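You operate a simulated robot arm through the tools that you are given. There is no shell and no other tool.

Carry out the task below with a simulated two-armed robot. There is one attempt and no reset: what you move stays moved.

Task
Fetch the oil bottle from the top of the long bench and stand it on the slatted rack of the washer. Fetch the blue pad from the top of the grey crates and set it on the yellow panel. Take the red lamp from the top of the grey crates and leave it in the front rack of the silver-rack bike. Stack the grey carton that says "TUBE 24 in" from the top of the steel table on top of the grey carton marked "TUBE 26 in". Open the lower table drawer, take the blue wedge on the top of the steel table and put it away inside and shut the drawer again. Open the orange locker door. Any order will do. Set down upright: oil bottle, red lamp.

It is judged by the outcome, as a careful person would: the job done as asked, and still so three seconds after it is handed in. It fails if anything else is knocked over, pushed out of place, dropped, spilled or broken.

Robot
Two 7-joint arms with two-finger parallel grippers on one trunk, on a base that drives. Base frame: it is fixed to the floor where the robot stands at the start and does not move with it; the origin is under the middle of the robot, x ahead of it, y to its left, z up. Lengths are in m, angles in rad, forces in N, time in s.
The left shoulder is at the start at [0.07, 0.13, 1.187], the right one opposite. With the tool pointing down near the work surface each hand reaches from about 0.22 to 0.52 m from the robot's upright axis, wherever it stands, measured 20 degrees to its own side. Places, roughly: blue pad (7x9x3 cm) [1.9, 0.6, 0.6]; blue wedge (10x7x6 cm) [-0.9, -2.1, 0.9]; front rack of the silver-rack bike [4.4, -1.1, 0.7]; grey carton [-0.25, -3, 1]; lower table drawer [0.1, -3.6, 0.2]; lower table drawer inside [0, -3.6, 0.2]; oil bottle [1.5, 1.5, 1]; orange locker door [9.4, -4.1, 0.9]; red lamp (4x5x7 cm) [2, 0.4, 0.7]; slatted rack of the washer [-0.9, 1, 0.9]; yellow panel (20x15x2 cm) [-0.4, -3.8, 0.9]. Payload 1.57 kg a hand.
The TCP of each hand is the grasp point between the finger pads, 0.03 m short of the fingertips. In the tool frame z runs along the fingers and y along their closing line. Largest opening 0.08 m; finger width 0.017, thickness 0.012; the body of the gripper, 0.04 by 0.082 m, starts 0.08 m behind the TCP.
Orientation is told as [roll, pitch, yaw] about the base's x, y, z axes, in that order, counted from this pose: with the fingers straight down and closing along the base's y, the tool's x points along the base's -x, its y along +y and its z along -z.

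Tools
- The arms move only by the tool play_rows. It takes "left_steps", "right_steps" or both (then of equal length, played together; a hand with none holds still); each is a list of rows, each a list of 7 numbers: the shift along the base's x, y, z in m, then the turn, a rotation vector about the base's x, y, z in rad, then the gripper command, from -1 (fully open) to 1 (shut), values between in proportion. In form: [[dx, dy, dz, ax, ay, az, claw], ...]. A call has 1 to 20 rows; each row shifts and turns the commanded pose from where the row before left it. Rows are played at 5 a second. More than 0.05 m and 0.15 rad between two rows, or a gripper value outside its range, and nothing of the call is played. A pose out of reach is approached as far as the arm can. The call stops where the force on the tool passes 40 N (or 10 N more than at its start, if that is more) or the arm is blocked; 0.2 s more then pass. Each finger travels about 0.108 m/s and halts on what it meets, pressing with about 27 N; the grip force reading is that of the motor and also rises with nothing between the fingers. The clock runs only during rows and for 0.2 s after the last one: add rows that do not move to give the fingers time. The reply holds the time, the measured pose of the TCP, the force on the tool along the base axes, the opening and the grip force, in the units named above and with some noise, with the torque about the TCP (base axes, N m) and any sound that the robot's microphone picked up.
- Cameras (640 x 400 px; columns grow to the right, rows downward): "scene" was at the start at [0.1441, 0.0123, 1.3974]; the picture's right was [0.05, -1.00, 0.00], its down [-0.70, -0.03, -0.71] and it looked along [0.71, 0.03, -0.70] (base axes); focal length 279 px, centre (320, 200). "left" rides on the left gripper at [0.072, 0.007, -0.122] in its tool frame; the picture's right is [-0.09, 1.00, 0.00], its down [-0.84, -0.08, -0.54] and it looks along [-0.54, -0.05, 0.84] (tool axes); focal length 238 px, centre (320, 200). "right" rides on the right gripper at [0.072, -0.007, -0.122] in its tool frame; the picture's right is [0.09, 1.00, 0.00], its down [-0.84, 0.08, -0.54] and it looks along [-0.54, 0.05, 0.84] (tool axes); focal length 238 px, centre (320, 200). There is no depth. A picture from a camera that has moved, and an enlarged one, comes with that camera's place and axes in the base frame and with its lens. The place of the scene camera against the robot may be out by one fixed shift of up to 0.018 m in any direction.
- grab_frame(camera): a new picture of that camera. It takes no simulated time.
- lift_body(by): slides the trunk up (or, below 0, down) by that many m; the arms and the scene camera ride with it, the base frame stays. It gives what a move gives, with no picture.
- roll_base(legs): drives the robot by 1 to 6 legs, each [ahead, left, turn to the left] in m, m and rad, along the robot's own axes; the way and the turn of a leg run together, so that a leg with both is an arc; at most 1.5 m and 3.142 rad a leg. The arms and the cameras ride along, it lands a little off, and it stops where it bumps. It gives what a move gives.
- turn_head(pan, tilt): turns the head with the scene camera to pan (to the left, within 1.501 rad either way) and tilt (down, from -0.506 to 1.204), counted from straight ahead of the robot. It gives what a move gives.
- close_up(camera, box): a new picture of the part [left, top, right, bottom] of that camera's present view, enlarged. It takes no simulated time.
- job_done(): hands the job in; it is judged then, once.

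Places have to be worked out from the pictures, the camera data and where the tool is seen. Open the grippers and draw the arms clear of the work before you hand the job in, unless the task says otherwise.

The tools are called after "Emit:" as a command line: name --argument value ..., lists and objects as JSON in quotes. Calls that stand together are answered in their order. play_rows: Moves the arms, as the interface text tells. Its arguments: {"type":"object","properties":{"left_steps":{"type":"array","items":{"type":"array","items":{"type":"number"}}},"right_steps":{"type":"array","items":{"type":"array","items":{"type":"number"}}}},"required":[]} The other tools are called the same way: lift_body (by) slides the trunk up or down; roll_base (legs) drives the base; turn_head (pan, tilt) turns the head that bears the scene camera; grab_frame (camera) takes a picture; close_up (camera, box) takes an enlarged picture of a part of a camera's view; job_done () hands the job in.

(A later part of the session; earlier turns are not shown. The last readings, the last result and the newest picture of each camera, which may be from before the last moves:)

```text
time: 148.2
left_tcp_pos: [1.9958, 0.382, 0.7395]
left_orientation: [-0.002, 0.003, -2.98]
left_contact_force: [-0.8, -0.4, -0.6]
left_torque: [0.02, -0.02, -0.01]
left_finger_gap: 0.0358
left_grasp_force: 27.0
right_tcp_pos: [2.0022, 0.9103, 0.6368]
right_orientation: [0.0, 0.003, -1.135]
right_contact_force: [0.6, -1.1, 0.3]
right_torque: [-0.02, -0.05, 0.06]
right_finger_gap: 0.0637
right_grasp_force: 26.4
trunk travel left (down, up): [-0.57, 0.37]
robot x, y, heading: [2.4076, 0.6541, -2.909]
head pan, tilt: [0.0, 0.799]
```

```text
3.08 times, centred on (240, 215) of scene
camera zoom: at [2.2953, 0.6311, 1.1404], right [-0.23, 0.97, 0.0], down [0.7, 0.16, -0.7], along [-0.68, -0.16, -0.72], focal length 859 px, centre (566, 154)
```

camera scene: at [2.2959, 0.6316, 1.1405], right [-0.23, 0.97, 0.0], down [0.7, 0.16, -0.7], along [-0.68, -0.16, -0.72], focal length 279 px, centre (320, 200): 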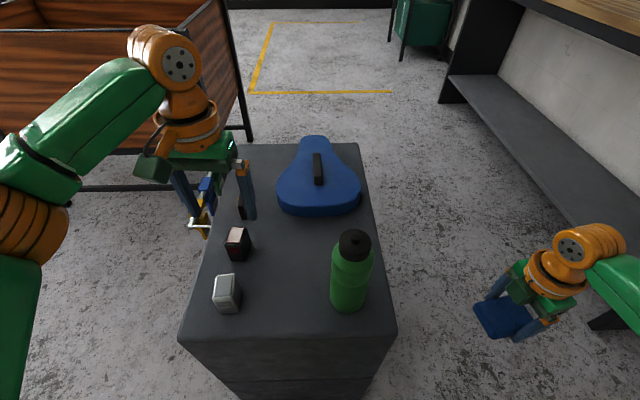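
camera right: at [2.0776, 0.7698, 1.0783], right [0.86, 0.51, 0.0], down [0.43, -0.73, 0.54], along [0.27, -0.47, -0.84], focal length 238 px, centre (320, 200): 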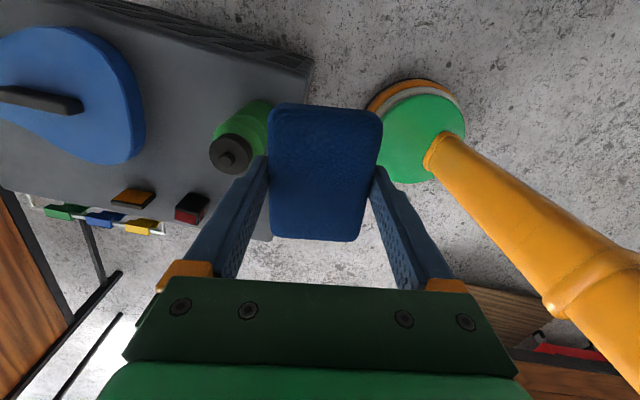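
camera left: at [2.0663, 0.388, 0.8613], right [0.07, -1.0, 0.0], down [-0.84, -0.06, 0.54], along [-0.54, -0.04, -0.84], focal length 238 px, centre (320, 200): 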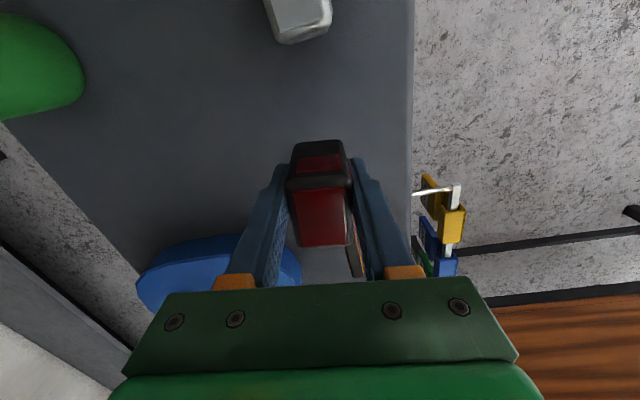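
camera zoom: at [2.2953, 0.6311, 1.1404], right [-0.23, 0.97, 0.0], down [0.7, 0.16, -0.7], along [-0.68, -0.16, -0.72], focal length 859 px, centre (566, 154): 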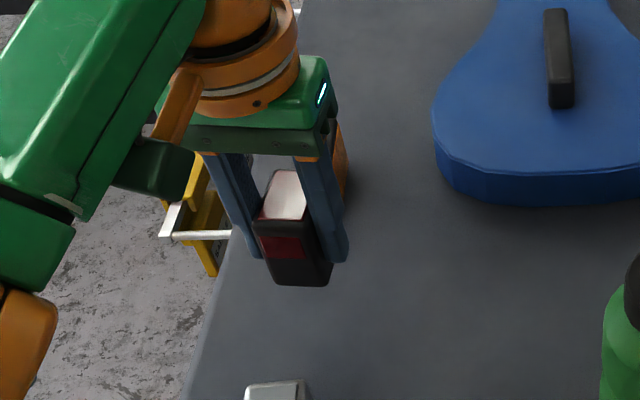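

Lamp held upright. I raise the trunk, back off, and turn to look towards the bikes.

Emit:
lift_body --by 0.3

Emit:
roll_base --legs '[[-0.2, 0, 0], [0, 0, 1.576]]'

Emit:
turn_head --pan 0.2 --tilt 0.35

Emit:
grab_frame --camera "scene"

Emit:
turn_head --pan 1.2 --tilt 0.35

Emit:
grab_frame --camera "scene"

```text
time: 151.2
left_tcp_pos: [1.9945, 0.3821, 1.0378]
left_orientation: [-0.001, 0.001, -2.981]
left_contact_force: [0.3, -0.1, -1.7]
left_torque: [-0.02, -0.02, -0.01]
left_finger_gap: 0.0356
left_grasp_force: 27.0
right_tcp_pos: [2.0032, 0.9098, 0.9362]
right_orientation: [-0.002, 0.003, -1.134]
right_contact_force: [0.2, -0.4, -0.4]
right_torque: [0.0, 0.01, -0.01]
right_finger_gap: 0.0642
right_grasp_force: 27.2
trunk travel left (down, up): [-0.87, 0.07]
robot x, y, heading: [2.4122, 0.653, -2.912]
head pan, tilt: [0.0, 0.799]
```

```text
time: 156.7
left_tcp_pos: [2.8745, 0.283, 1.0389]
left_orientation: [-0.001, 0.001, -1.41]
left_contact_force: [0.1, -0.6, -1.0]
left_torque: [-0.02, -0.01, 0.0]
left_finger_gap: 0.0356
left_grasp_force: 26.9
right_tcp_pos: [2.3467, 0.2892, 0.9365]
right_orientation: [0.0, 0.002, 0.436]
right_contact_force: [0.4, 0.3, -1.5]
right_torque: [-0.02, 0.0, -0.02]
right_finger_gap: 0.0637
right_grasp_force: 26.8
trunk travel left (down, up): [-0.87, 0.07]
robot x, y, heading: [2.6037, 0.6989, -1.342]
head pan, tilt: [0.0, 0.799]
```

```text
time: 157.6
left_tcp_pos: [2.8746, 0.2829, 1.0384]
left_orientation: [-0.002, 0.003, -1.41]
left_contact_force: [-0.2, -0.1, -1.2]
left_torque: [0.03, -0.01, -0.01]
left_finger_gap: 0.0356
left_grasp_force: 27.3
right_tcp_pos: [2.3476, 0.289, 0.9366]
right_orientation: [0.0, 0.004, 0.438]
right_contact_force: [-0.2, 0.2, 0.3]
right_torque: [0.02, 0.01, 0.0]
right_finger_gap: 0.0639
right_grasp_force: 27.3
trunk travel left (down, up): [-0.87, 0.07]
robot x, y, heading: [2.6042, 0.6995, -1.339]
head pan, tilt: [0.201, 0.351]
```

```text
taken
camera scene: at [2.6671, 0.5724, 1.48], right [-0.91, -0.42, 0.0], down [-0.14, 0.31, -0.94], along [0.39, -0.85, -0.34], focal length 279 px, centre (320, 200)
```

scene: 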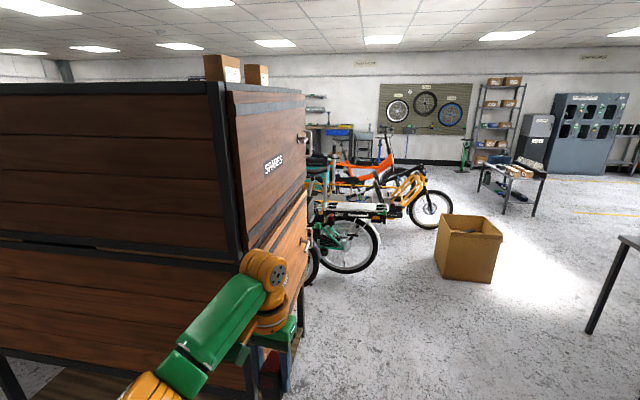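

```text
time: 158.8
left_tcp_pos: [2.8746, 0.2815, 1.0385]
left_orientation: [-0.003, 0.001, -1.409]
left_contact_force: [-0.3, -1.7, -0.3]
left_torque: [0.02, 0.0, 0.0]
left_finger_gap: 0.0354
left_grasp_force: 26.7
right_tcp_pos: [2.3471, 0.2895, 0.9373]
right_orientation: [0.0, 0.004, 0.437]
right_contact_force: [0.3, -0.4, -0.7]
right_torque: [-0.01, 0.04, -0.03]
right_finger_gap: 0.064
right_grasp_force: 26.7
trunk travel left (down, up): [-0.87, 0.07]
robot x, y, heading: [2.6033, 0.6955, -1.34]
head pan, tilt: [1.201, 0.351]
```

```text
taken
camera scene: at [2.7204, 0.6439, 1.4801], right [-0.14, -0.99, 0.0], down [-0.34, 0.05, -0.94], along [0.93, -0.13, -0.34], focal length 279 px, centre (320, 200)
```

scene: 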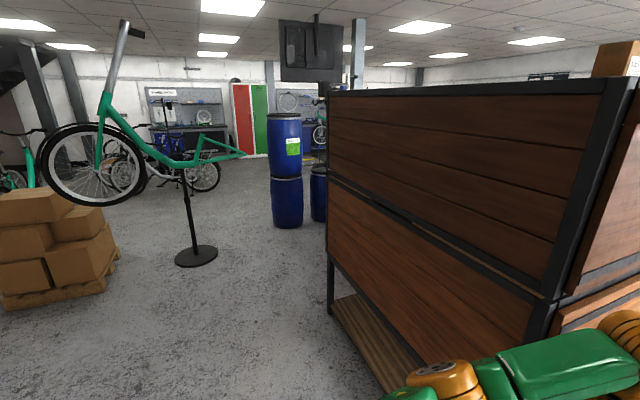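

The bikes stand beyond the cabinet. I pass between the crates and the cabinet, going south, then look left.

Emit:
roll_base --legs '[[0.3, -0.22, 0], [0.5, -0.25, 0], [0.6, 0, 0]]'

Emit:
turn_head --pan 0.9 --tilt 0.35

Emit:
grab_frame --camera "scene"

Emit:
turn_head --pan 0.2 --tilt 0.35

Emit:
grab_frame --camera "scene"

```text
time: 167.0
left_tcp_pos: [2.7526, -1.1867, 1.0394]
left_orientation: [-0.002, -0.001, -1.393]
left_contact_force: [0.3, 0.6, -0.6]
left_torque: [0.0, -0.01, 0.03]
left_finger_gap: 0.0354
left_grasp_force: 26.8
right_tcp_pos: [2.2247, -1.1873, 0.9371]
right_orientation: [-0.001, 0.003, 0.454]
right_contact_force: [-0.6, -0.4, -0.9]
right_torque: [0.01, -0.01, 0.01]
right_finger_gap: 0.0639
right_grasp_force: 27.0
trunk travel left (down, up): [-0.87, 0.07]
robot x, y, heading: [2.4738, -0.7743, -1.323]
head pan, tilt: [1.201, 0.351]
```

```text
time: 167.8
left_tcp_pos: [2.753, -1.1877, 1.038]
left_orientation: [-0.001, 0.0, -1.393]
left_contact_force: [0.8, 0.4, -1.7]
left_torque: [0.0, 0.0, 0.01]
left_finger_gap: 0.0354
left_grasp_force: 27.1
right_tcp_pos: [2.224, -1.1888, 0.9358]
right_orientation: [0.001, 0.004, 0.454]
right_contact_force: [0.5, 0.0, 0.2]
right_torque: [-0.02, -0.02, -0.02]
right_finger_gap: 0.0643
right_grasp_force: 27.4
trunk travel left (down, up): [-0.87, 0.07]
robot x, y, heading: [2.4772, -0.7746, -1.321]
head pan, tilt: [0.901, 0.351]
```

```text
taken
camera scene: at [2.5852, -0.8553, 1.48], right [-0.41, -0.91, 0.0], down [-0.31, 0.14, -0.94], along [0.86, -0.38, -0.34], focal length 279 px, centre (320, 200)
```

scene: 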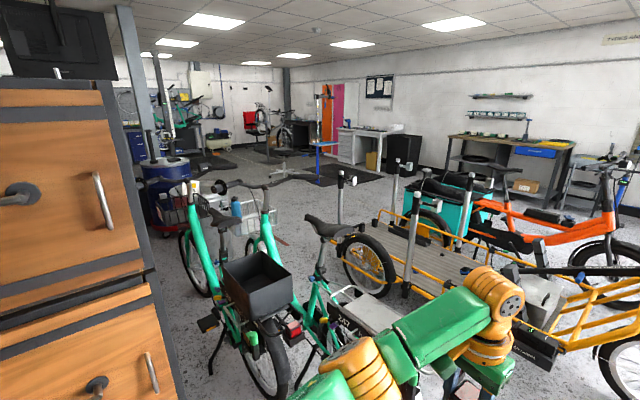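

```text
time: 168.9
left_tcp_pos: [2.753, -1.188, 1.0376]
left_orientation: [-0.001, 0.002, -1.392]
left_contact_force: [-0.2, -0.7, -1.3]
left_torque: [-0.02, 0.02, -0.01]
left_finger_gap: 0.0355
left_grasp_force: 27.5
right_tcp_pos: [2.2252, -1.1905, 0.9357]
right_orientation: [-0.001, 0.004, 0.454]
right_contact_force: [-0.2, -0.5, -0.9]
right_torque: [-0.01, 0.0, -0.01]
right_finger_gap: 0.0637
right_grasp_force: 27.2
trunk travel left (down, up): [-0.87, 0.07]
robot x, y, heading: [2.4759, -0.7758, -1.325]
head pan, tilt: [0.201, 0.351]
```

```text
taken
camera scene: at [2.5406, -0.9006, 1.4801], right [-0.9, -0.43, 0.0], down [-0.15, 0.31, -0.94], along [0.41, -0.85, -0.34], focal length 279 px, centre (320, 200)
```

scene: 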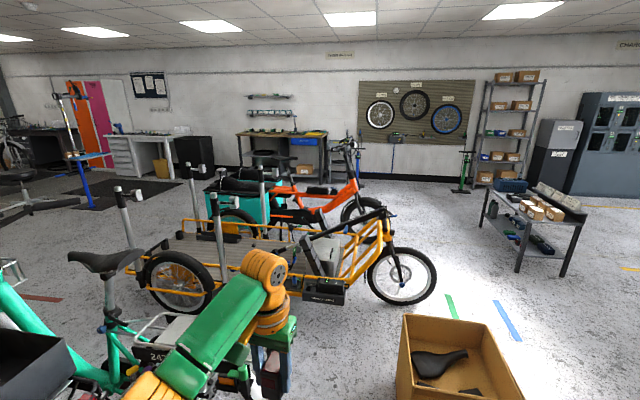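

The target front rack should be near pixel (244,220) in the left-looking view: the silver wire rack on the second green bike. I look closer.

Emit:
turn_head --pan 0.9 --tilt 0.35

Emit:
close_up --camera "scene" --box '[140, 140, 420, 380]'

```text
time: 170.0
left_tcp_pos: [2.753, -1.1874, 1.0383]
left_orientation: [-0.001, 0.002, -1.393]
left_contact_force: [-0.2, 0.5, -1.3]
left_torque: [-0.03, -0.02, 0.02]
left_finger_gap: 0.0353
left_grasp_force: 27.2
right_tcp_pos: [2.2246, -1.1889, 0.9367]
right_orientation: [-0.001, 0.003, 0.454]
right_contact_force: [-1.1, 0.2, -1.1]
right_torque: [0.05, -0.02, 0.02]
right_finger_gap: 0.0637
right_grasp_force: 26.9
trunk travel left (down, up): [-0.87, 0.07]
robot x, y, heading: [2.4696, -0.7793, -1.323]
head pan, tilt: [0.901, 0.351]
```

```text
1.67 times, centred on (280, 260) of scene
camera zoom: at [2.585, -0.8552, 1.4801], right [-0.41, -0.91, 0.0], down [-0.31, 0.14, -0.94], along [0.86, -0.39, -0.34], focal length 465 px, centre (387, 100)
```

zoom: 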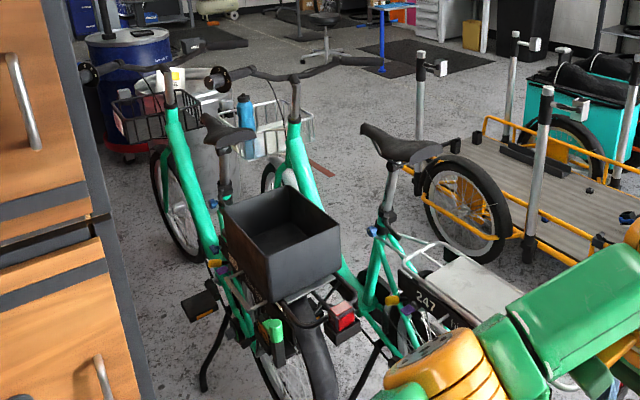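

The target is the silver wire front rack (holding a blue bottle) on the second green bike, best approached from its front (east). I go back north, around the cabinet on its far side.

Emit:
roll_base --legs '[[-0.6, 0.15, 0], [-0.55, 0.25, 0], [0, 0, 1.56], [1.2, 0, 0], [1.0, 0, 0]]'

Emit:
turn_head --pan -0.9 --tilt 0.4

Emit:
grab_frame --camera "scene"

Emit:
turn_head --pan 0.0 --tilt 0.4

Emit:
grab_frame --camera "scene"

```text
time: 190.9
left_tcp_pos: [5.1541, 1.2461, 1.0391]
left_orientation: [-0.002, 0.002, 0.178]
left_contact_force: [-0.5, -0.7, -1.5]
left_torque: [-0.01, -0.05, 0.01]
left_finger_gap: 0.0352
left_grasp_force: 26.6
right_tcp_pos: [5.1544, 0.7195, 0.9368]
right_orientation: [0.0, 0.002, 2.024]
right_contact_force: [0.7, -0.2, -0.5]
right_torque: [0.0, -0.01, -0.02]
right_finger_gap: 0.0641
right_grasp_force: 26.8
trunk travel left (down, up): [-0.87, 0.07]
robot x, y, heading: [4.7436, 0.9707, 0.248]
head pan, tilt: [0.901, 0.351]
```

```text
time: 192.7
left_tcp_pos: [5.1544, 1.2465, 1.039]
left_orientation: [-0.001, 0.001, 0.179]
left_contact_force: [-0.2, 0.4, -0.9]
left_torque: [-0.01, 0.0, 0.02]
left_finger_gap: 0.0356
left_grasp_force: 27.0
right_tcp_pos: [5.1547, 0.719, 0.9364]
right_orientation: [-0.001, 0.005, 2.026]
right_contact_force: [0.3, -0.6, -1.2]
right_torque: [-0.02, 0.0, 0.0]
right_finger_gap: 0.0639
right_grasp_force: 27.0
trunk travel left (down, up): [-0.87, 0.07]
robot x, y, heading: [4.7425, 0.969, 0.242]
head pan, tilt: [-0.901, 0.4]
```

```text
taken
camera scene: at [4.8777, 0.9349, 1.4755], right [-0.61, -0.79, 0.0], down [-0.31, 0.24, -0.92], along [0.73, -0.56, -0.39], focal length 279 px, centre (320, 200)
```

scene: 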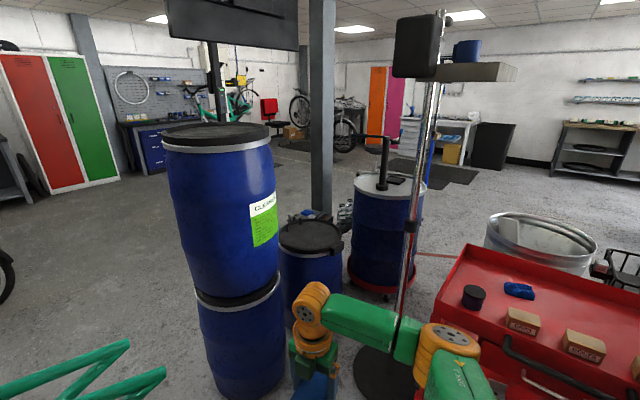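

```text
time: 193.9
left_tcp_pos: [5.1549, 1.2475, 1.0387]
left_orientation: [-0.002, 0.003, 0.178]
left_contact_force: [-0.7, 0.1, -2.0]
left_torque: [0.0, 0.03, 0.0]
left_finger_gap: 0.0357
left_grasp_force: 26.8
right_tcp_pos: [5.1555, 0.72, 0.9367]
right_orientation: [0.0, 0.002, 2.025]
right_contact_force: [0.5, -0.4, -0.2]
right_torque: [0.02, -0.04, 0.0]
right_finger_gap: 0.0639
right_grasp_force: 26.9
trunk travel left (down, up): [-0.87, 0.07]
robot x, y, heading: [4.7478, 0.9691, 0.246]
head pan, tilt: [0.0, 0.4]
```

```text
taken
camera scene: at [4.894, 1.0137, 1.4755], right [0.24, -0.97, 0.0], down [-0.38, -0.09, -0.92], along [0.89, 0.22, -0.39], focal length 279 px, centre (320, 200)
```

scene: 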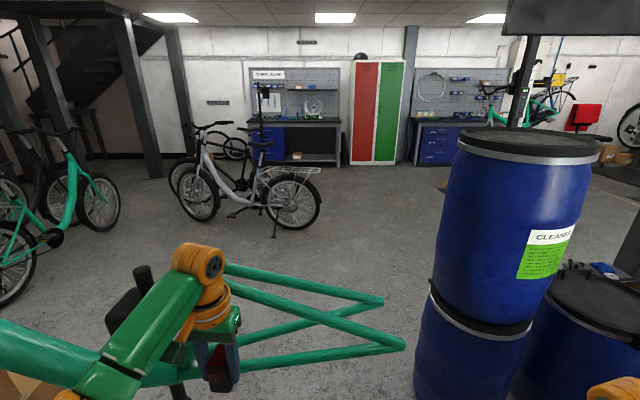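

The north route is blocked by a tool cart and drums, and the left hand is near a bike frame on a stand. I reverse straight back immediately, and will do the steel-table jobs first on the way round.

Emit:
roll_base --legs '[[-1.1, 0, 0], [-1.05, 0, 0], [0, 0, -1.57]]'

Emit:
turn_head --pan -0.3 --tilt 0.35

Emit:
grab_frame --camera "scene"

```text
time: 208.3
left_tcp_pos: [2.95, 0.0249, 1.0389]
left_orientation: [-0.003, 0.003, -1.351]
left_contact_force: [-0.4, -0.8, -1.0]
left_torque: [0.03, 0.0, 0.04]
left_finger_gap: 0.0355
left_grasp_force: 27.5
right_tcp_pos: [2.4222, 0.0008, 0.9356]
right_orientation: [0.0, 0.005, 0.496]
right_contact_force: [-0.3, -0.1, 0.2]
right_torque: [0.01, -0.02, -0.01]
right_finger_gap: 0.0641
right_grasp_force: 27.4
trunk travel left (down, up): [-0.87, 0.07]
robot x, y, heading: [2.6516, 0.426, -1.282]
head pan, tilt: [0.0, 0.4]
```

```text
time: 209.1
left_tcp_pos: [2.9499, 0.0245, 1.0386]
left_orientation: [-0.001, 0.001, -1.352]
left_contact_force: [0.3, 0.1, -1.1]
left_torque: [-0.02, 0.02, 0.01]
left_finger_gap: 0.0357
left_grasp_force: 26.6
right_tcp_pos: [2.4219, 0.0017, 0.935]
right_orientation: [0.0, 0.005, 0.494]
right_contact_force: [0.4, 0.5, 0.3]
right_torque: [0.01, 0.01, 0.0]
right_finger_gap: 0.0639
right_grasp_force: 26.8
trunk travel left (down, up): [-0.87, 0.07]
robot x, y, heading: [2.6565, 0.4275, -1.28]
head pan, tilt: [-0.3, 0.351]
```

```text
taken
camera scene: at [2.6811, 0.291, 1.48], right [-1.0, 0.01, 0.0], down [0.0, 0.34, -0.94], along [-0.01, -0.94, -0.34], focal length 279 px, centre (320, 200)
```

scene: 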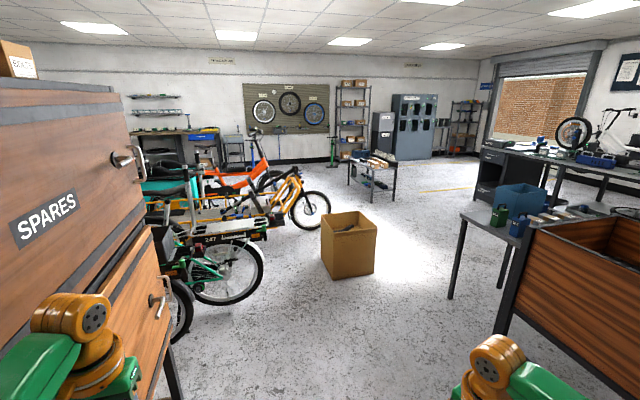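

Now a good view south: I drive via waypoints between the crates/cabinet, then between the bin table's leg (1.61,−1.53) and the carton's corner (2.16,−1.86).

Emit:
lift_body --by 0.06

Emit:
roll_base --legs '[[0.66, -0.42, 0], [0.72, -0.56, 0]]'

Emit:
turn_head --pan -0.4 --tilt 0.5

Emit:
grab_frame --camera "scene"

```text
time: 210.1
left_tcp_pos: [2.9497, 0.0246, 1.0971]
left_orientation: [-0.002, 0.002, -1.35]
left_contact_force: [0.0, 0.2, -0.7]
left_torque: [-0.01, -0.01, 0.02]
left_finger_gap: 0.0354
left_grasp_force: 27.0
right_tcp_pos: [2.4218, 0.0014, 0.9969]
right_orientation: [0.0, 0.003, 0.496]
right_contact_force: [0.0, 0.1, -0.6]
right_torque: [-0.04, 0.0, 0.02]
right_finger_gap: 0.064
right_grasp_force: 26.7
trunk travel left (down, up): [-0.93, 0.01]
robot x, y, heading: [2.6548, 0.4245, -1.281]
head pan, tilt: [-0.3, 0.351]
```

```text
time: 218.8
left_tcp_pos: [2.4356, -1.605, 1.0979]
left_orientation: [-0.002, 0.001, -1.335]
left_contact_force: [0.1, 0.5, -0.3]
left_torque: [-0.02, 0.02, -0.04]
left_finger_gap: 0.0357
left_grasp_force: 26.7
right_tcp_pos: [1.9079, -1.637, 0.9964]
right_orientation: [0.001, 0.003, 0.513]
right_contact_force: [0.1, 0.6, -0.5]
right_torque: [-0.03, 0.0, -0.02]
right_finger_gap: 0.064
right_grasp_force: 27.0
trunk travel left (down, up): [-0.93, 0.01]
robot x, y, heading: [2.1342, -1.214, -1.263]
head pan, tilt: [-0.3, 0.351]
```

```text
time: 219.5
left_tcp_pos: [2.4335, -1.6055, 1.0993]
left_orientation: [-0.002, 0.003, -1.335]
left_contact_force: [1.1, 0.4, -1.0]
left_torque: [-0.02, 0.03, -0.02]
left_finger_gap: 0.0356
left_grasp_force: 26.7
right_tcp_pos: [1.9077, -1.6379, 0.9963]
right_orientation: [0.002, 0.002, 0.511]
right_contact_force: [0.0, 0.0, -1.1]
right_torque: [-0.01, 0.01, 0.04]
right_finger_gap: 0.0639
right_grasp_force: 27.3
trunk travel left (down, up): [-0.93, 0.01]
robot x, y, heading: [2.1348, -1.211, -1.263]
head pan, tilt: [-0.4, 0.499]
```

```text
taken
camera scene: at [2.1524, -1.3412, 1.5264], right [-1.0, 0.09, 0.0], down [0.04, 0.48, -0.88], along [-0.08, -0.87, -0.48], focal length 279 px, centre (320, 200)
```

scene: 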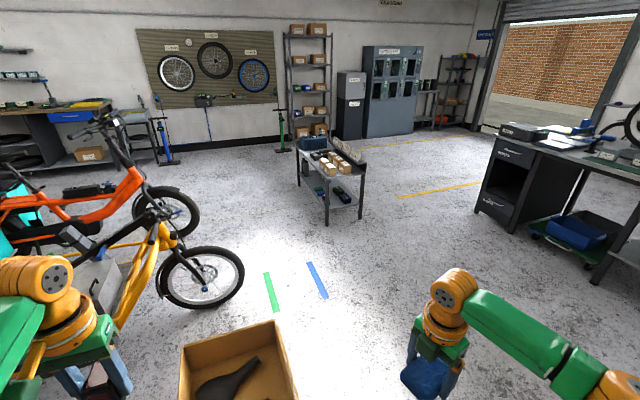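

Path is clear. I continue between the table leg and the carton to the open floor.

Emit:
roll_base --legs '[[0.38, -0.41, 0], [0.65, -0.58, 0]]'

Emit:
turn_head --pan -0.8 --tilt 0.45

Emit:
grab_frame --camera "scene"

```text
time: 227.0
left_tcp_pos: [1.7907, -2.891, 1.0992]
left_orientation: [-0.003, -0.002, -1.337]
left_contact_force: [0.3, -0.2, -1.5]
left_torque: [0.01, 0.01, -0.02]
left_finger_gap: 0.0355
left_grasp_force: 27.2
right_tcp_pos: [1.264, -2.9236, 0.996]
right_orientation: [0.0, 0.004, 0.509]
right_contact_force: [-0.1, 0.6, -0.7]
right_torque: [-0.02, 0.06, 0.01]
right_finger_gap: 0.0639
right_grasp_force: 27.0
trunk travel left (down, up): [-0.93, 0.01]
robot x, y, heading: [1.4908, -2.4974, -1.267]
head pan, tilt: [-0.4, 0.499]
```

```text
time: 227.9
left_tcp_pos: [1.7907, -2.893, 1.0966]
left_orientation: [-0.002, 0.003, -1.336]
left_contact_force: [0.3, 0.1, -0.3]
left_torque: [-0.02, 0.02, 0.01]
left_finger_gap: 0.0354
left_grasp_force: 27.1
right_tcp_pos: [1.2644, -2.9241, 0.9969]
right_orientation: [0.001, 0.004, 0.51]
right_contact_force: [0.6, 0.3, -0.9]
right_torque: [-0.04, -0.02, -0.05]
right_finger_gap: 0.0641
right_grasp_force: 26.9
trunk travel left (down, up): [-0.93, 0.01]
robot x, y, heading: [1.4881, -2.4933, -1.268]
head pan, tilt: [-0.799, 0.45]
```

```text
taken
camera scene: at [1.4746, -2.6187, 1.5308], right [-0.88, 0.48, 0.0], down [0.21, 0.38, -0.9], along [-0.43, -0.79, -0.44], focal length 279 px, centre (320, 200)
```

scene: 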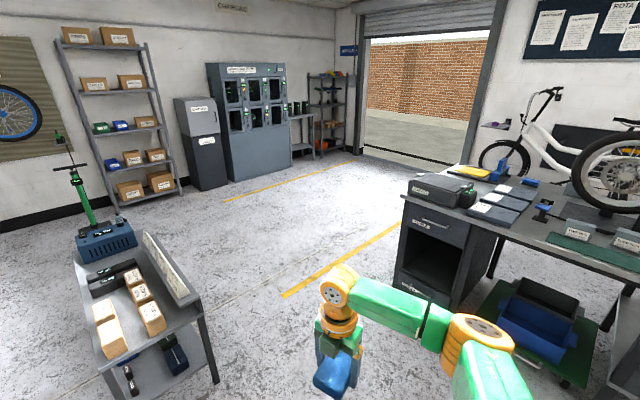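

Steel table with the yellow panel, drawer unit and items is in view. I zoom in.

Emit:
close_up --camera "scene" --box '[380, 140, 640, 320]'

Emit:
turn_head --pan -1.3 --tilt 0.45

Emit:
grab_frame --camera "scene"

```text
2.22 times, centred on (510, 230) of scene
camera zoom: at [1.4746, -2.6187, 1.5308], right [-0.88, 0.48, 0.0], down [0.21, 0.38, -0.9], along [-0.43, -0.79, -0.44], focal length 620 px, centre (-102, 133)
```

zoom: 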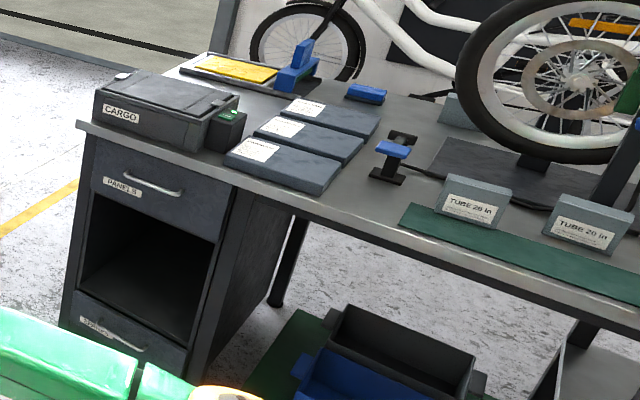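

```text
time: 228.8
left_tcp_pos: [1.791, -2.8934, 1.0986]
left_orientation: [-0.004, 0.001, -1.337]
left_contact_force: [0.3, -0.6, 0.3]
left_torque: [0.02, 0.01, 0.01]
left_finger_gap: 0.0356
left_grasp_force: 26.6
right_tcp_pos: [1.2637, -2.9249, 0.9948]
right_orientation: [0.0, 0.003, 0.51]
right_contact_force: [0.7, -0.1, -0.6]
right_torque: [0.03, 0.02, 0.01]
right_finger_gap: 0.0639
right_grasp_force: 27.0
trunk travel left (down, up): [-0.93, 0.01]
robot x, y, heading: [1.4917, -2.4964, -1.265]
head pan, tilt: [-1.3, 0.45]
```

```text
taken
camera scene: at [1.4414, -2.5875, 1.5309], right [-0.54, 0.84, 0.0], down [0.37, 0.24, -0.9], along [-0.76, -0.49, -0.44], focal length 279 px, centre (320, 200)
```

scene: 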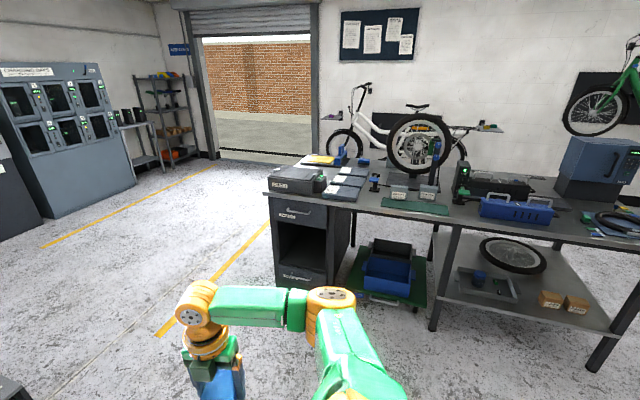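

I zoom on the cartons to read their labels.

Emit:
close_up --camera "scene" --box '[300, 140, 460, 230]'

Emit:
close_up --camera "scene" --box '[440, 130, 640, 240]'

```text
4.00 times, centred on (380, 185) of scene
camera zoom: at [1.4414, -2.5875, 1.5309], right [-0.54, 0.84, 0.0], down [0.37, 0.24, -0.9], along [-0.76, -0.49, -0.44], focal length 1117 px, centre (80, 260)
```

zoom: 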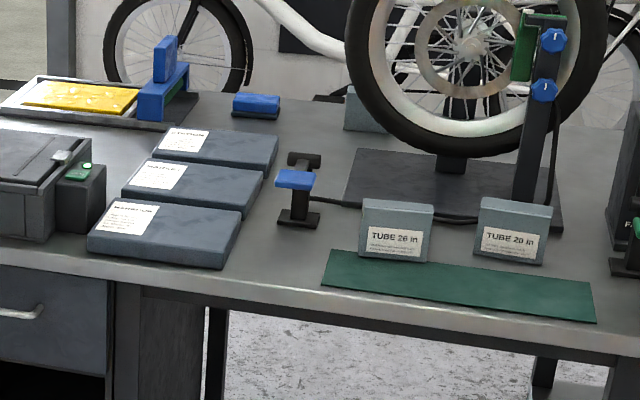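

```text
3.20 times, centred on (540, 185) of scene
camera zoom: at [1.4414, -2.5875, 1.5309], right [-0.54, 0.84, 0.0], down [0.37, 0.24, -0.9], along [-0.76, -0.49, -0.44], focal length 893 px, centre (-384, 248)
```

zoom: 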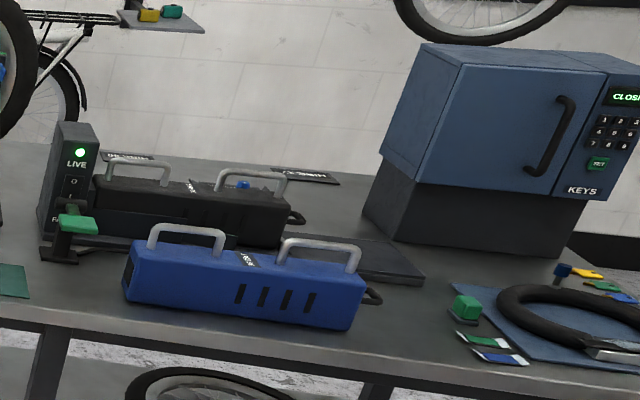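

Table map (u along room, v across): near edge u≈−0.40, left end v≈−3.57, yellow panel around (−0.16,−3.61) near the left end. I drive to the open floor left of the table to place the pad from its end.

Emit:
roll_base --legs '[[0.53, -0.42, 0], [0.53, -0.42, 0]]'

Emit:
turn_head --pan -1.2 --tilt 0.5

Emit:
grab_frame --camera "scene"

Emit:
turn_head --pan -0.4 --tilt 0.5

Emit:
grab_frame --camera "scene"

```text
time: 235.8
left_tcp_pos: [1.2838, -4.1442, 1.0992]
left_orientation: [-0.002, 0.0, -1.346]
left_contact_force: [-0.4, 0.0, -0.1]
left_torque: [-0.01, -0.02, -0.01]
left_finger_gap: 0.0356
left_grasp_force: 26.5
right_tcp_pos: [0.7566, -4.1703, 0.9963]
right_orientation: [0.001, 0.005, 0.499]
right_contact_force: [-0.3, -0.1, -0.6]
right_torque: [-0.03, 0.0, 0.0]
right_finger_gap: 0.0642
right_grasp_force: 26.7
trunk travel left (down, up): [-0.93, 0.01]
robot x, y, heading: [0.9849, -3.7469, -1.276]
head pan, tilt: [-1.3, 0.45]
```

```text
time: 236.5
left_tcp_pos: [1.2833, -4.145, 1.0978]
left_orientation: [-0.003, 0.003, -1.346]
left_contact_force: [-0.7, -0.4, -0.5]
left_torque: [0.0, 0.01, 0.03]
left_finger_gap: 0.0355
left_grasp_force: 27.0
right_tcp_pos: [0.7561, -4.171, 0.9963]
right_orientation: [0.0, 0.005, 0.499]
right_contact_force: [0.1, -0.2, -0.4]
right_torque: [0.01, 0.02, -0.02]
right_finger_gap: 0.0637
right_grasp_force: 27.2
trunk travel left (down, up): [-0.93, 0.01]
robot x, y, heading: [0.985, -3.7491, -1.28]
head pan, tilt: [-1.201, 0.499]
```

```text
taken
camera scene: at [0.9431, -3.8425, 1.5264], right [-0.62, 0.79, 0.0], down [0.38, 0.29, -0.88], along [-0.69, -0.54, -0.48], focal length 279 px, centre (320, 200)
```

scene: 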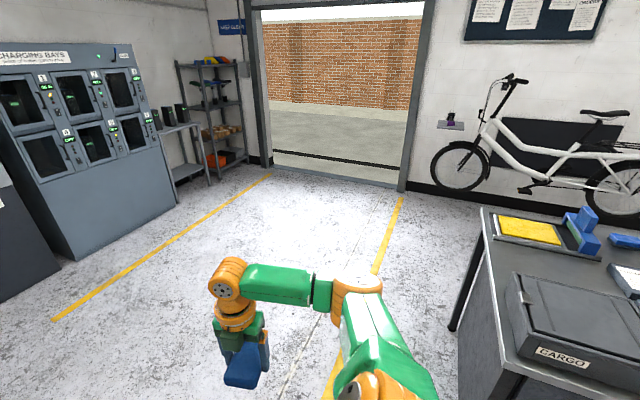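

```text
time: 237.6
left_tcp_pos: [1.2834, -4.1449, 1.0979]
left_orientation: [-0.003, 0.0, -1.346]
left_contact_force: [0.5, 0.6, -1.3]
left_torque: [0.03, -0.01, -0.02]
left_finger_gap: 0.0354
left_grasp_force: 26.9
right_tcp_pos: [0.757, -4.1707, 0.997]
right_orientation: [0.002, 0.003, 0.501]
right_contact_force: [0.5, 0.3, -0.1]
right_torque: [-0.01, 0.02, 0.0]
right_finger_gap: 0.0642
right_grasp_force: 27.2
trunk travel left (down, up): [-0.93, 0.01]
robot x, y, heading: [0.9886, -3.7466, -1.276]
head pan, tilt: [-0.4, 0.499]
```

```text
taken
camera scene: at [1.0048, -3.8772, 1.5264], right [-0.99, 0.11, 0.0], down [0.05, 0.48, -0.88], along [-0.09, -0.87, -0.48], focal length 279 px, centre (320, 200)
```

scene: 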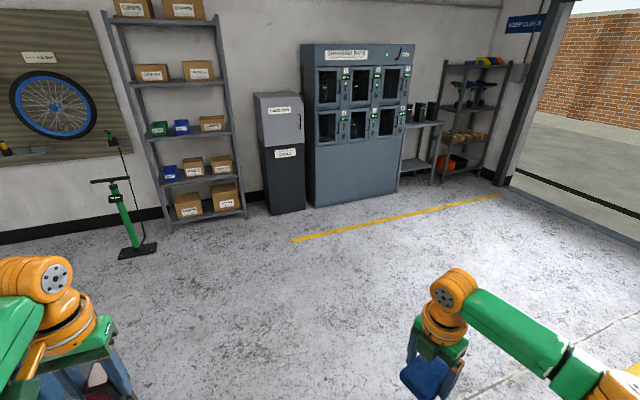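

Triangulating the two views gives a table-top height around 0.84 and the yellow panel at about (−0.355,−3.742). I drive round to face the table's left end.

Emit:
roll_base --legs '[[0.38, -0.7, 0], [-0.04, -0.74, 0], [0, 0, 3.084]]'

Emit:
turn_head --pan -0.1 --tilt 0.6

Emit:
grab_frame --camera "scene"

Emit:
grab_frame --camera "right"

```text
time: 252.7
left_tcp_pos: [-0.5486, -4.0705, 1.0976]
left_orientation: [0.0, 0.004, 1.725]
left_contact_force: [0.5, -0.3, -1.4]
left_torque: [-0.01, 0.0, -0.05]
left_finger_gap: 0.0356
left_grasp_force: 26.8
right_tcp_pos: [-0.0219, -4.0837, 0.9969]
right_orientation: [0.0, 0.002, -2.71]
right_contact_force: [-0.7, 0.1, -0.2]
right_torque: [0.0, -0.01, 0.02]
right_finger_gap: 0.0637
right_grasp_force: 27.5
trunk travel left (down, up): [-0.93, 0.01]
robot x, y, heading: [-0.2779, -4.4898, 1.794]
head pan, tilt: [-0.4, 0.499]
```

```text
time: 253.5
left_tcp_pos: [-0.5495, -4.0704, 1.0988]
left_orientation: [-0.001, 0.0, 1.727]
left_contact_force: [-0.1, 0.7, -1.4]
left_torque: [-0.01, 0.03, 0.03]
left_finger_gap: 0.0356
left_grasp_force: 26.9
right_tcp_pos: [-0.0212, -4.0821, 0.9977]
right_orientation: [0.001, 0.003, -2.71]
right_contact_force: [0.0, 0.4, -0.1]
right_torque: [0.01, 0.03, -0.02]
right_finger_gap: 0.0638
right_grasp_force: 26.7
trunk travel left (down, up): [-0.93, 0.01]
robot x, y, heading: [-0.2851, -4.4875, 1.793]
head pan, tilt: [-0.099, 0.6]
```

```text
taken
camera scene: at [-0.2924, -4.3436, 1.5173], right [0.99, 0.12, 0.0], down [0.07, -0.56, -0.82], along [-0.1, 0.82, -0.57], focal length 279 px, centre (320, 200)
```

scene: 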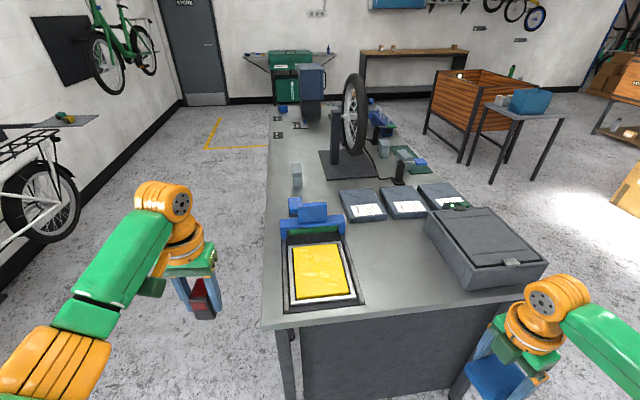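

```text
taken
camera right: at [0.041, -4.045, 1.1182], right [0.5, -0.87, 0.0], down [-0.73, -0.42, 0.54], along [-0.47, -0.27, -0.84], focal length 238 px, centre (320, 200)
```

right: 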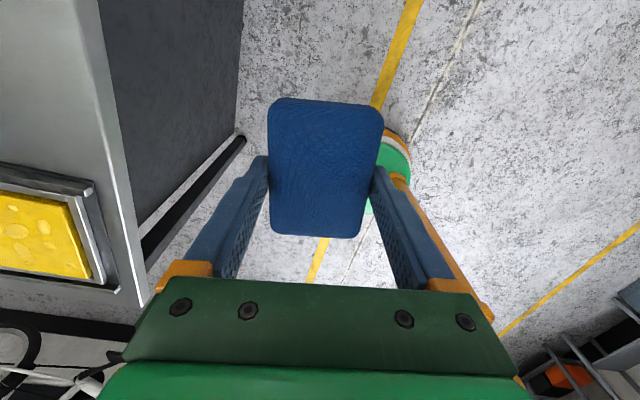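

Full view of the table: panel centre ≈(−0.36,−3.78), top ≈0.86. I first bring the right hand inward to avoid the CARGO box, then drive ahead 0.27 m.

Emit:
play_rows --right_steps '[[-0.043, -0.0097, 0, 0, 0, 0, 1], [-0.043, -0.0097, 0, 0, 0, 0, 1], [-0.043, -0.0097, 0, 0, 0, 0, 1], [-0.043, -0.0097, 0, 0, 0, 0, 1], [-0.043, -0.0097, 0, 0, 0, 0, 1], [0, 0, 0, 0, 0, 0, 1]]'

Emit:
roll_base --legs '[[0.26, 0.05, 0]]'

Emit:
grab_frame --camera "scene"

Emit:
grab_frame --camera "right"

```text
time: 254.9
left_tcp_pos: [-0.5509, -4.0717, 1.0983]
left_orientation: [-0.001, 0.002, 1.725]
left_contact_force: [0.1, -0.9, -1.1]
left_torque: [-0.05, 0.03, -0.06]
left_finger_gap: 0.0355
left_grasp_force: 27.0
right_tcp_pos: [-0.2358, -4.1311, 0.9975]
right_orientation: [0.002, 0.004, -2.712]
right_contact_force: [0.3, 0.1, 0.1]
right_torque: [-0.02, 0.0, -0.01]
right_finger_gap: 0.0637
right_grasp_force: 26.9
trunk travel left (down, up): [-0.93, 0.01]
robot x, y, heading: [-0.2852, -4.4884, 1.791]
head pan, tilt: [-0.099, 0.6]
```

```text
time: 256.8
left_tcp_pos: [-0.6557, -3.829, 1.1005]
left_orientation: [-0.002, 0.001, 1.727]
left_contact_force: [-0.2, 0.5, 0.3]
left_torque: [0.03, 0.02, 0.02]
left_finger_gap: 0.0354
left_grasp_force: 26.9
right_tcp_pos: [-0.342, -3.8896, 0.9983]
right_orientation: [-0.002, 0.002, -2.713]
right_contact_force: [0.7, -0.1, -0.9]
right_torque: [0.0, 0.04, 0.0]
right_finger_gap: 0.0637
right_grasp_force: 27.3
trunk travel left (down, up): [-0.93, 0.01]
robot x, y, heading: [-0.3878, -4.2456, 1.791]
head pan, tilt: [-0.099, 0.6]
```

```text
taken
camera scene: at [-0.3976, -4.1026, 1.5177], right [0.99, 0.12, 0.0], down [0.07, -0.56, -0.83], along [-0.1, 0.82, -0.56], focal length 279 px, centre (320, 200)
```

scene: 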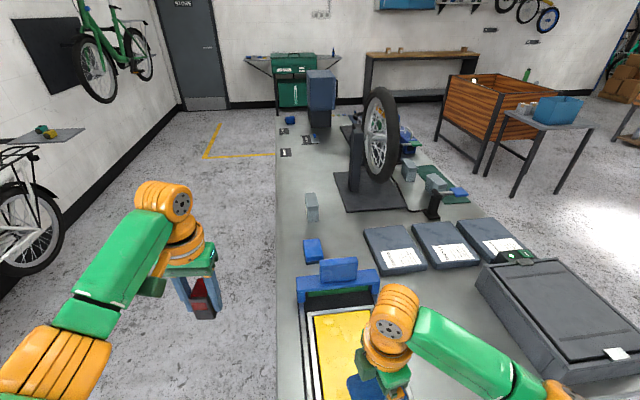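

```text
taken
camera right: at [-0.2785, -3.8521, 1.1189], right [0.5, -0.87, 0.0], down [-0.73, -0.42, 0.54], along [-0.47, -0.27, -0.84], focal length 238 px, centre (320, 200)
```

right: 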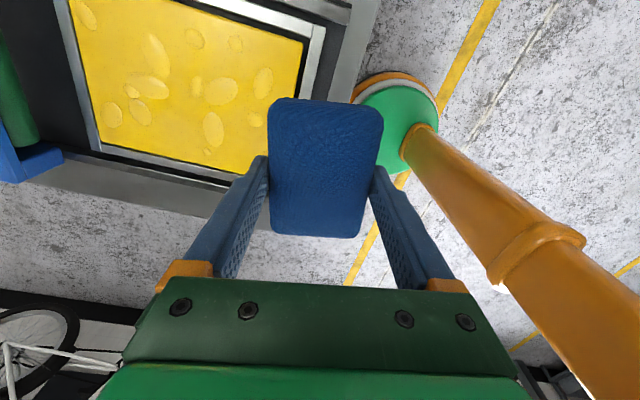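

Panel centre by the hand camera ≈(−0.38,−3.765). I move the pad over it and lower gradually.

Emit:
play_rows --right_steps '[[-0.012, 0.037, 0, 0, 0, 0, 1], [-0.012, 0.037, 0, 0, 0, 0, 1], [-0.012, 0.036, 0, 0, 0, 0, 1], [0, 0, -0.03, 0, 0, 0, 1], [0, 0, -0.03, 0, 0, 0, 1], [0, 0, 0, 0, 0, 0, 1]]'

Emit:
grab_frame --camera "right"

Emit:
grab_frame --camera "scene"

```text
time: 258.2
left_tcp_pos: [-0.6566, -3.8271, 1.0971]
left_orientation: [-0.003, 0.001, 1.725]
left_contact_force: [0.6, 0.5, -0.8]
left_torque: [0.0, 0.02, -0.01]
left_finger_gap: 0.0355
left_grasp_force: 27.2
right_tcp_pos: [-0.3801, -3.7775, 0.936]
right_orientation: [0.0, 0.002, -2.711]
right_contact_force: [0.1, -0.4, -0.7]
right_torque: [0.01, 0.01, 0.03]
right_finger_gap: 0.0637
right_grasp_force: 26.8
trunk travel left (down, up): [-0.93, 0.01]
robot x, y, heading: [-0.3872, -4.2431, 1.795]
head pan, tilt: [-0.099, 0.6]
```

```text
taken
camera right: at [-0.3166, -3.7396, 1.0575], right [0.5, -0.87, 0.0], down [-0.73, -0.42, 0.54], along [-0.47, -0.27, -0.84], focal length 238 px, centre (320, 200)
```

right: 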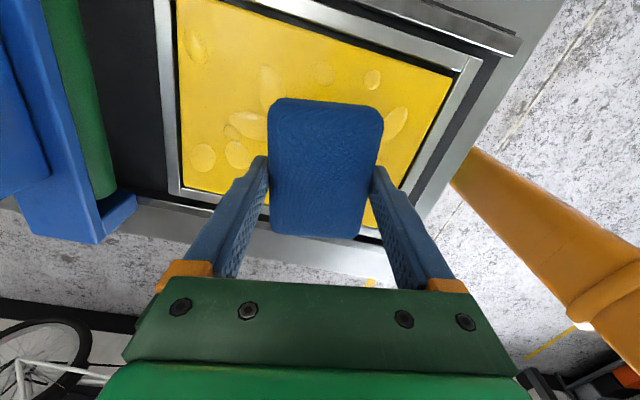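

```text
taken
camera scene: at [-0.3995, -4.099, 1.5173], right [0.99, 0.12, 0.0], down [0.07, -0.56, -0.82], along [-0.1, 0.82, -0.57], focal length 279 px, centre (320, 200)
```

scene: 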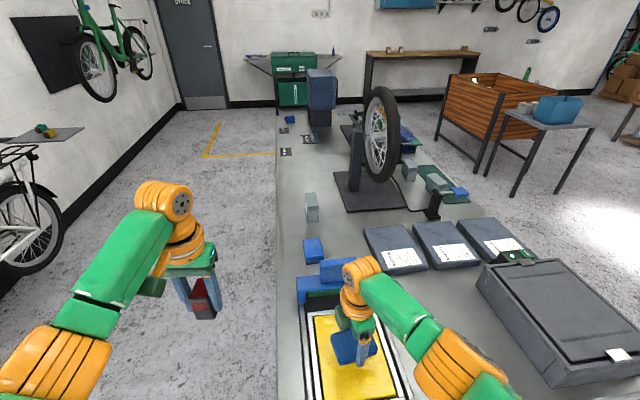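

Consistent: panel centre (−0.383,−3.759), z≈0.86. I shift slightly and lower to contact in small steps.

Emit:
play_rows --right_steps '[[-0.002, 0.012, 0, 0, 0, 0, 1], [0, 0, -0.015, 0, 0, 0, 1], [0, 0, -0.015, 0, 0, 0, 1], [0, 0, -0.006, 0, 0, 0, 1], [0, 0, 0, 0, 0, 0, 1]]'

Emit:
play_rows --right_steps '[[0, 0, -0.004, 0, 0, 0, 1], [0, 0, 0, 0, 0, 0, 1]]'

Emit:
play_rows --right_steps '[[0, 0, -0.004, 0, 0, 0, 1], [0, 0, 0, 0, 0, 0, 1]]'

```text
time: 259.4
left_tcp_pos: [-0.6566, -3.8262, 1.0979]
left_orientation: [-0.002, 0.002, 1.726]
left_contact_force: [-0.4, -1.1, -1.3]
left_torque: [-0.01, 0.01, 0.01]
left_finger_gap: 0.0357
left_grasp_force: 26.8
right_tcp_pos: [-0.369, -3.7811, 0.9042]
right_orientation: [0.002, 0.005, -2.709]
right_contact_force: [-0.2, -0.2, -0.5]
right_torque: [0.05, 0.02, 0.0]
right_finger_gap: 0.0642
right_grasp_force: 27.2
right hand out of reach, approached as far as the arm can: row 1, 2, 3
trunk travel left (down, up): [-0.93, 0.01]
robot x, y, heading: [-0.3901, -4.2469, 1.794]
head pan, tilt: [-0.099, 0.6]
```

```text
time: 260.0
left_tcp_pos: [-0.6569, -3.8272, 1.0992]
left_orientation: [-0.002, 0.002, 1.725]
left_contact_force: [-0.4, 0.6, 0.3]
left_torque: [-0.01, -0.01, 0.01]
left_finger_gap: 0.0354
left_grasp_force: 27.0
right_tcp_pos: [-0.3687, -3.7814, 0.9008]
right_orientation: [-0.002, 0.004, -2.713]
right_contact_force: [-0.5, 0.1, -0.2]
right_torque: [-0.01, -0.01, -0.02]
right_finger_gap: 0.064
right_grasp_force: 27.0
right hand out of reach, approached as far as the arm can: row 1
trunk travel left (down, up): [-0.93, 0.01]
robot x, y, heading: [-0.3875, -4.2449, 1.792]
head pan, tilt: [-0.099, 0.6]
```

```text
time: 260.6
left_tcp_pos: [-0.6553, -3.8272, 1.0985]
left_orientation: [-0.003, 0.001, 1.725]
left_contact_force: [-0.2, 0.1, -1.9]
left_torque: [0.01, -0.01, 0.02]
left_finger_gap: 0.0356
left_grasp_force: 27.1
right_tcp_pos: [-0.3674, -3.7833, 0.8962]
right_orientation: [0.003, 0.004, -2.713]
right_contact_force: [-0.2, -0.6, -0.5]
right_torque: [0.05, 0.04, 0.03]
right_finger_gap: 0.0639
right_grasp_force: 27.1
trunk travel left (down, up): [-0.93, 0.01]
robot x, y, heading: [-0.3869, -4.2478, 1.795]
head pan, tilt: [-0.099, 0.6]
```

The arm is near its limit, so I lower the last millimetres with the trunk.

Emit:
lift_body --by -0.005

Emit:
lift_body --by -0.004

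```text
time: 261.2
left_tcp_pos: [-0.656, -3.8263, 1.0937]
left_orientation: [-0.004, 0.002, 1.727]
left_contact_force: [0.7, -0.1, -0.8]
left_torque: [-0.01, -0.02, 0.0]
left_finger_gap: 0.0355
left_grasp_force: 27.5
right_tcp_pos: [-0.3666, -3.7837, 0.8922]
right_orientation: [0.003, 0.003, -2.711]
right_contact_force: [0.5, -0.3, 0.0]
right_torque: [0.02, 0.02, 0.0]
right_finger_gap: 0.0642
right_grasp_force: 26.8
trunk travel left (down, up): [-0.925, 0.015]
robot x, y, heading: [-0.3857, -4.2445, 1.792]
head pan, tilt: [-0.099, 0.6]
```

```text
time: 261.7
left_tcp_pos: [-0.6555, -3.8283, 1.0898]
left_orientation: [-0.003, 0.001, 1.723]
left_contact_force: [-0.7, -0.1, -1.2]
left_torque: [0.0, -0.03, 0.01]
left_finger_gap: 0.0356
left_grasp_force: 27.3
right_tcp_pos: [-0.3669, -3.7841, 0.8903]
right_orientation: [-0.006, 0.007, -2.711]
right_contact_force: [2.7, 6.7, 21.4]
right_torque: [-0.25, -0.21, 0.07]
right_finger_gap: 0.0639
right_grasp_force: 27.0
trunk travel left (down, up): [-0.921, 0.019]
robot x, y, heading: [-0.3894, -4.2451, 1.793]
head pan, tilt: [-0.099, 0.6]
```

Contact at TCP 0.890. I ease up 3 mm and open.

Emit:
lift_body --by 0.003

Emit:
play_rows --right_steps '[[0, 0, 0, 0, 0, 0, 0], [0, 0, 0, 0, 0, 0, -0.7], [0, 0, 0, 0, 0, 0, -1], [0, 0, 0, 0, 0, 0, -1]]'

Emit:
grab_frame --camera "right"

```text
time: 262.2
left_tcp_pos: [-0.6552, -3.8282, 1.0913]
left_orientation: [-0.002, 0.003, 1.725]
left_contact_force: [0.1, -0.6, -1.0]
left_torque: [-0.02, -0.03, -0.01]
left_finger_gap: 0.0356
left_grasp_force: 27.2
right_tcp_pos: [-0.3674, -3.7842, 0.8909]
right_orientation: [0.001, 0.004, -2.712]
right_contact_force: [0.4, 2.2, 3.0]
right_torque: [0.22, -0.07, 0.05]
right_finger_gap: 0.0639
right_grasp_force: 27.1
trunk travel left (down, up): [-0.924, 0.016]
robot x, y, heading: [-0.3889, -4.2468, 1.8]
head pan, tilt: [-0.099, 0.6]
```

```text
time: 263.2
left_tcp_pos: [-0.6562, -3.827, 1.0917]
left_orientation: [-0.002, 0.001, 1.728]
left_contact_force: [0.1, -0.2, -1.7]
left_torque: [0.03, 0.01, 0.0]
left_finger_gap: 0.0354
left_grasp_force: 27.3
right_tcp_pos: [-0.3683, -3.7829, 0.8909]
right_orientation: [0.002, 0.004, -2.712]
right_contact_force: [0.1, 0.2, 0.0]
right_torque: [-0.01, -0.04, -0.04]
right_finger_gap: 0.0797
right_grasp_force: 0.1
trunk travel left (down, up): [-0.924, 0.016]
robot x, y, heading: [-0.389, -4.2479, 1.796]
head pan, tilt: [-0.099, 0.6]
```

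```text
taken
camera right: at [-0.3041, -3.7463, 1.0128], right [0.5, -0.87, 0.0], down [-0.73, -0.42, 0.54], along [-0.47, -0.27, -0.84], focal length 238 px, centre (320, 200)
```

right: 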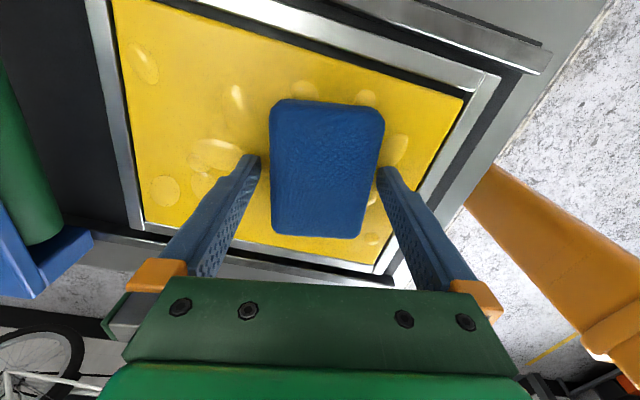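

Pad rests fully on the yellow panel. I raise the right hand straight up.

Emit:
play_rows --right_steps '[[0, 0, 0.015, 0, 0, 0, -1], [0, 0, 0.02, 0, 0, 0, -1], [0, 0, 0.03, 0, 0, 0, -1], [0, 0, 0.03, 0, 0, 0, -1], [0, 0, 0.03, 0, 0, 0, -1], [0, 0, 0, 0, 0, 0, -1]]'

Emit:
grab_frame --camera "right"

Emit:
close_up --camera "scene" --box '[270, 80, 500, 240]'

```text
time: 264.6
left_tcp_pos: [-0.6559, -3.8277, 1.0929]
left_orientation: [-0.003, 0.003, 1.724]
left_contact_force: [0.4, -0.2, -0.3]
left_torque: [0.01, 0.0, 0.0]
left_finger_gap: 0.0354
left_grasp_force: 27.3
right_tcp_pos: [-0.3696, -3.7841, 1.0157]
right_orientation: [0.002, 0.004, -2.712]
right_contact_force: [-0.7, -0.8, -0.4]
right_torque: [0.01, 0.02, -0.02]
right_finger_gap: 0.0801
right_grasp_force: 0.1
trunk travel left (down, up): [-0.924, 0.016]
robot x, y, heading: [-0.3899, -4.2445, 1.795]
head pan, tilt: [-0.099, 0.6]
```

```text
taken
camera right: at [-0.3049, -3.7469, 1.1378], right [0.5, -0.87, 0.0], down [-0.73, -0.42, 0.54], along [-0.47, -0.27, -0.84], focal length 238 px, centre (320, 200)
```

right: 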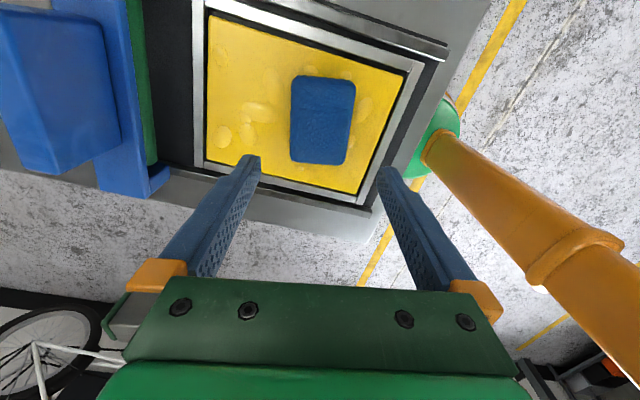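

```text
2.50 times, centred on (385, 160) of scene
camera zoom: at [-0.3992, -4.0992, 1.5113], right [0.99, 0.12, 0.0], down [0.07, -0.56, -0.82], along [-0.1, 0.82, -0.57], focal length 698 px, centre (158, 300)
```

zoom: 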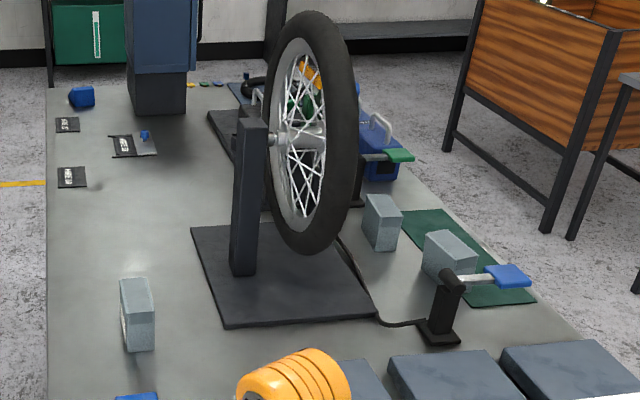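

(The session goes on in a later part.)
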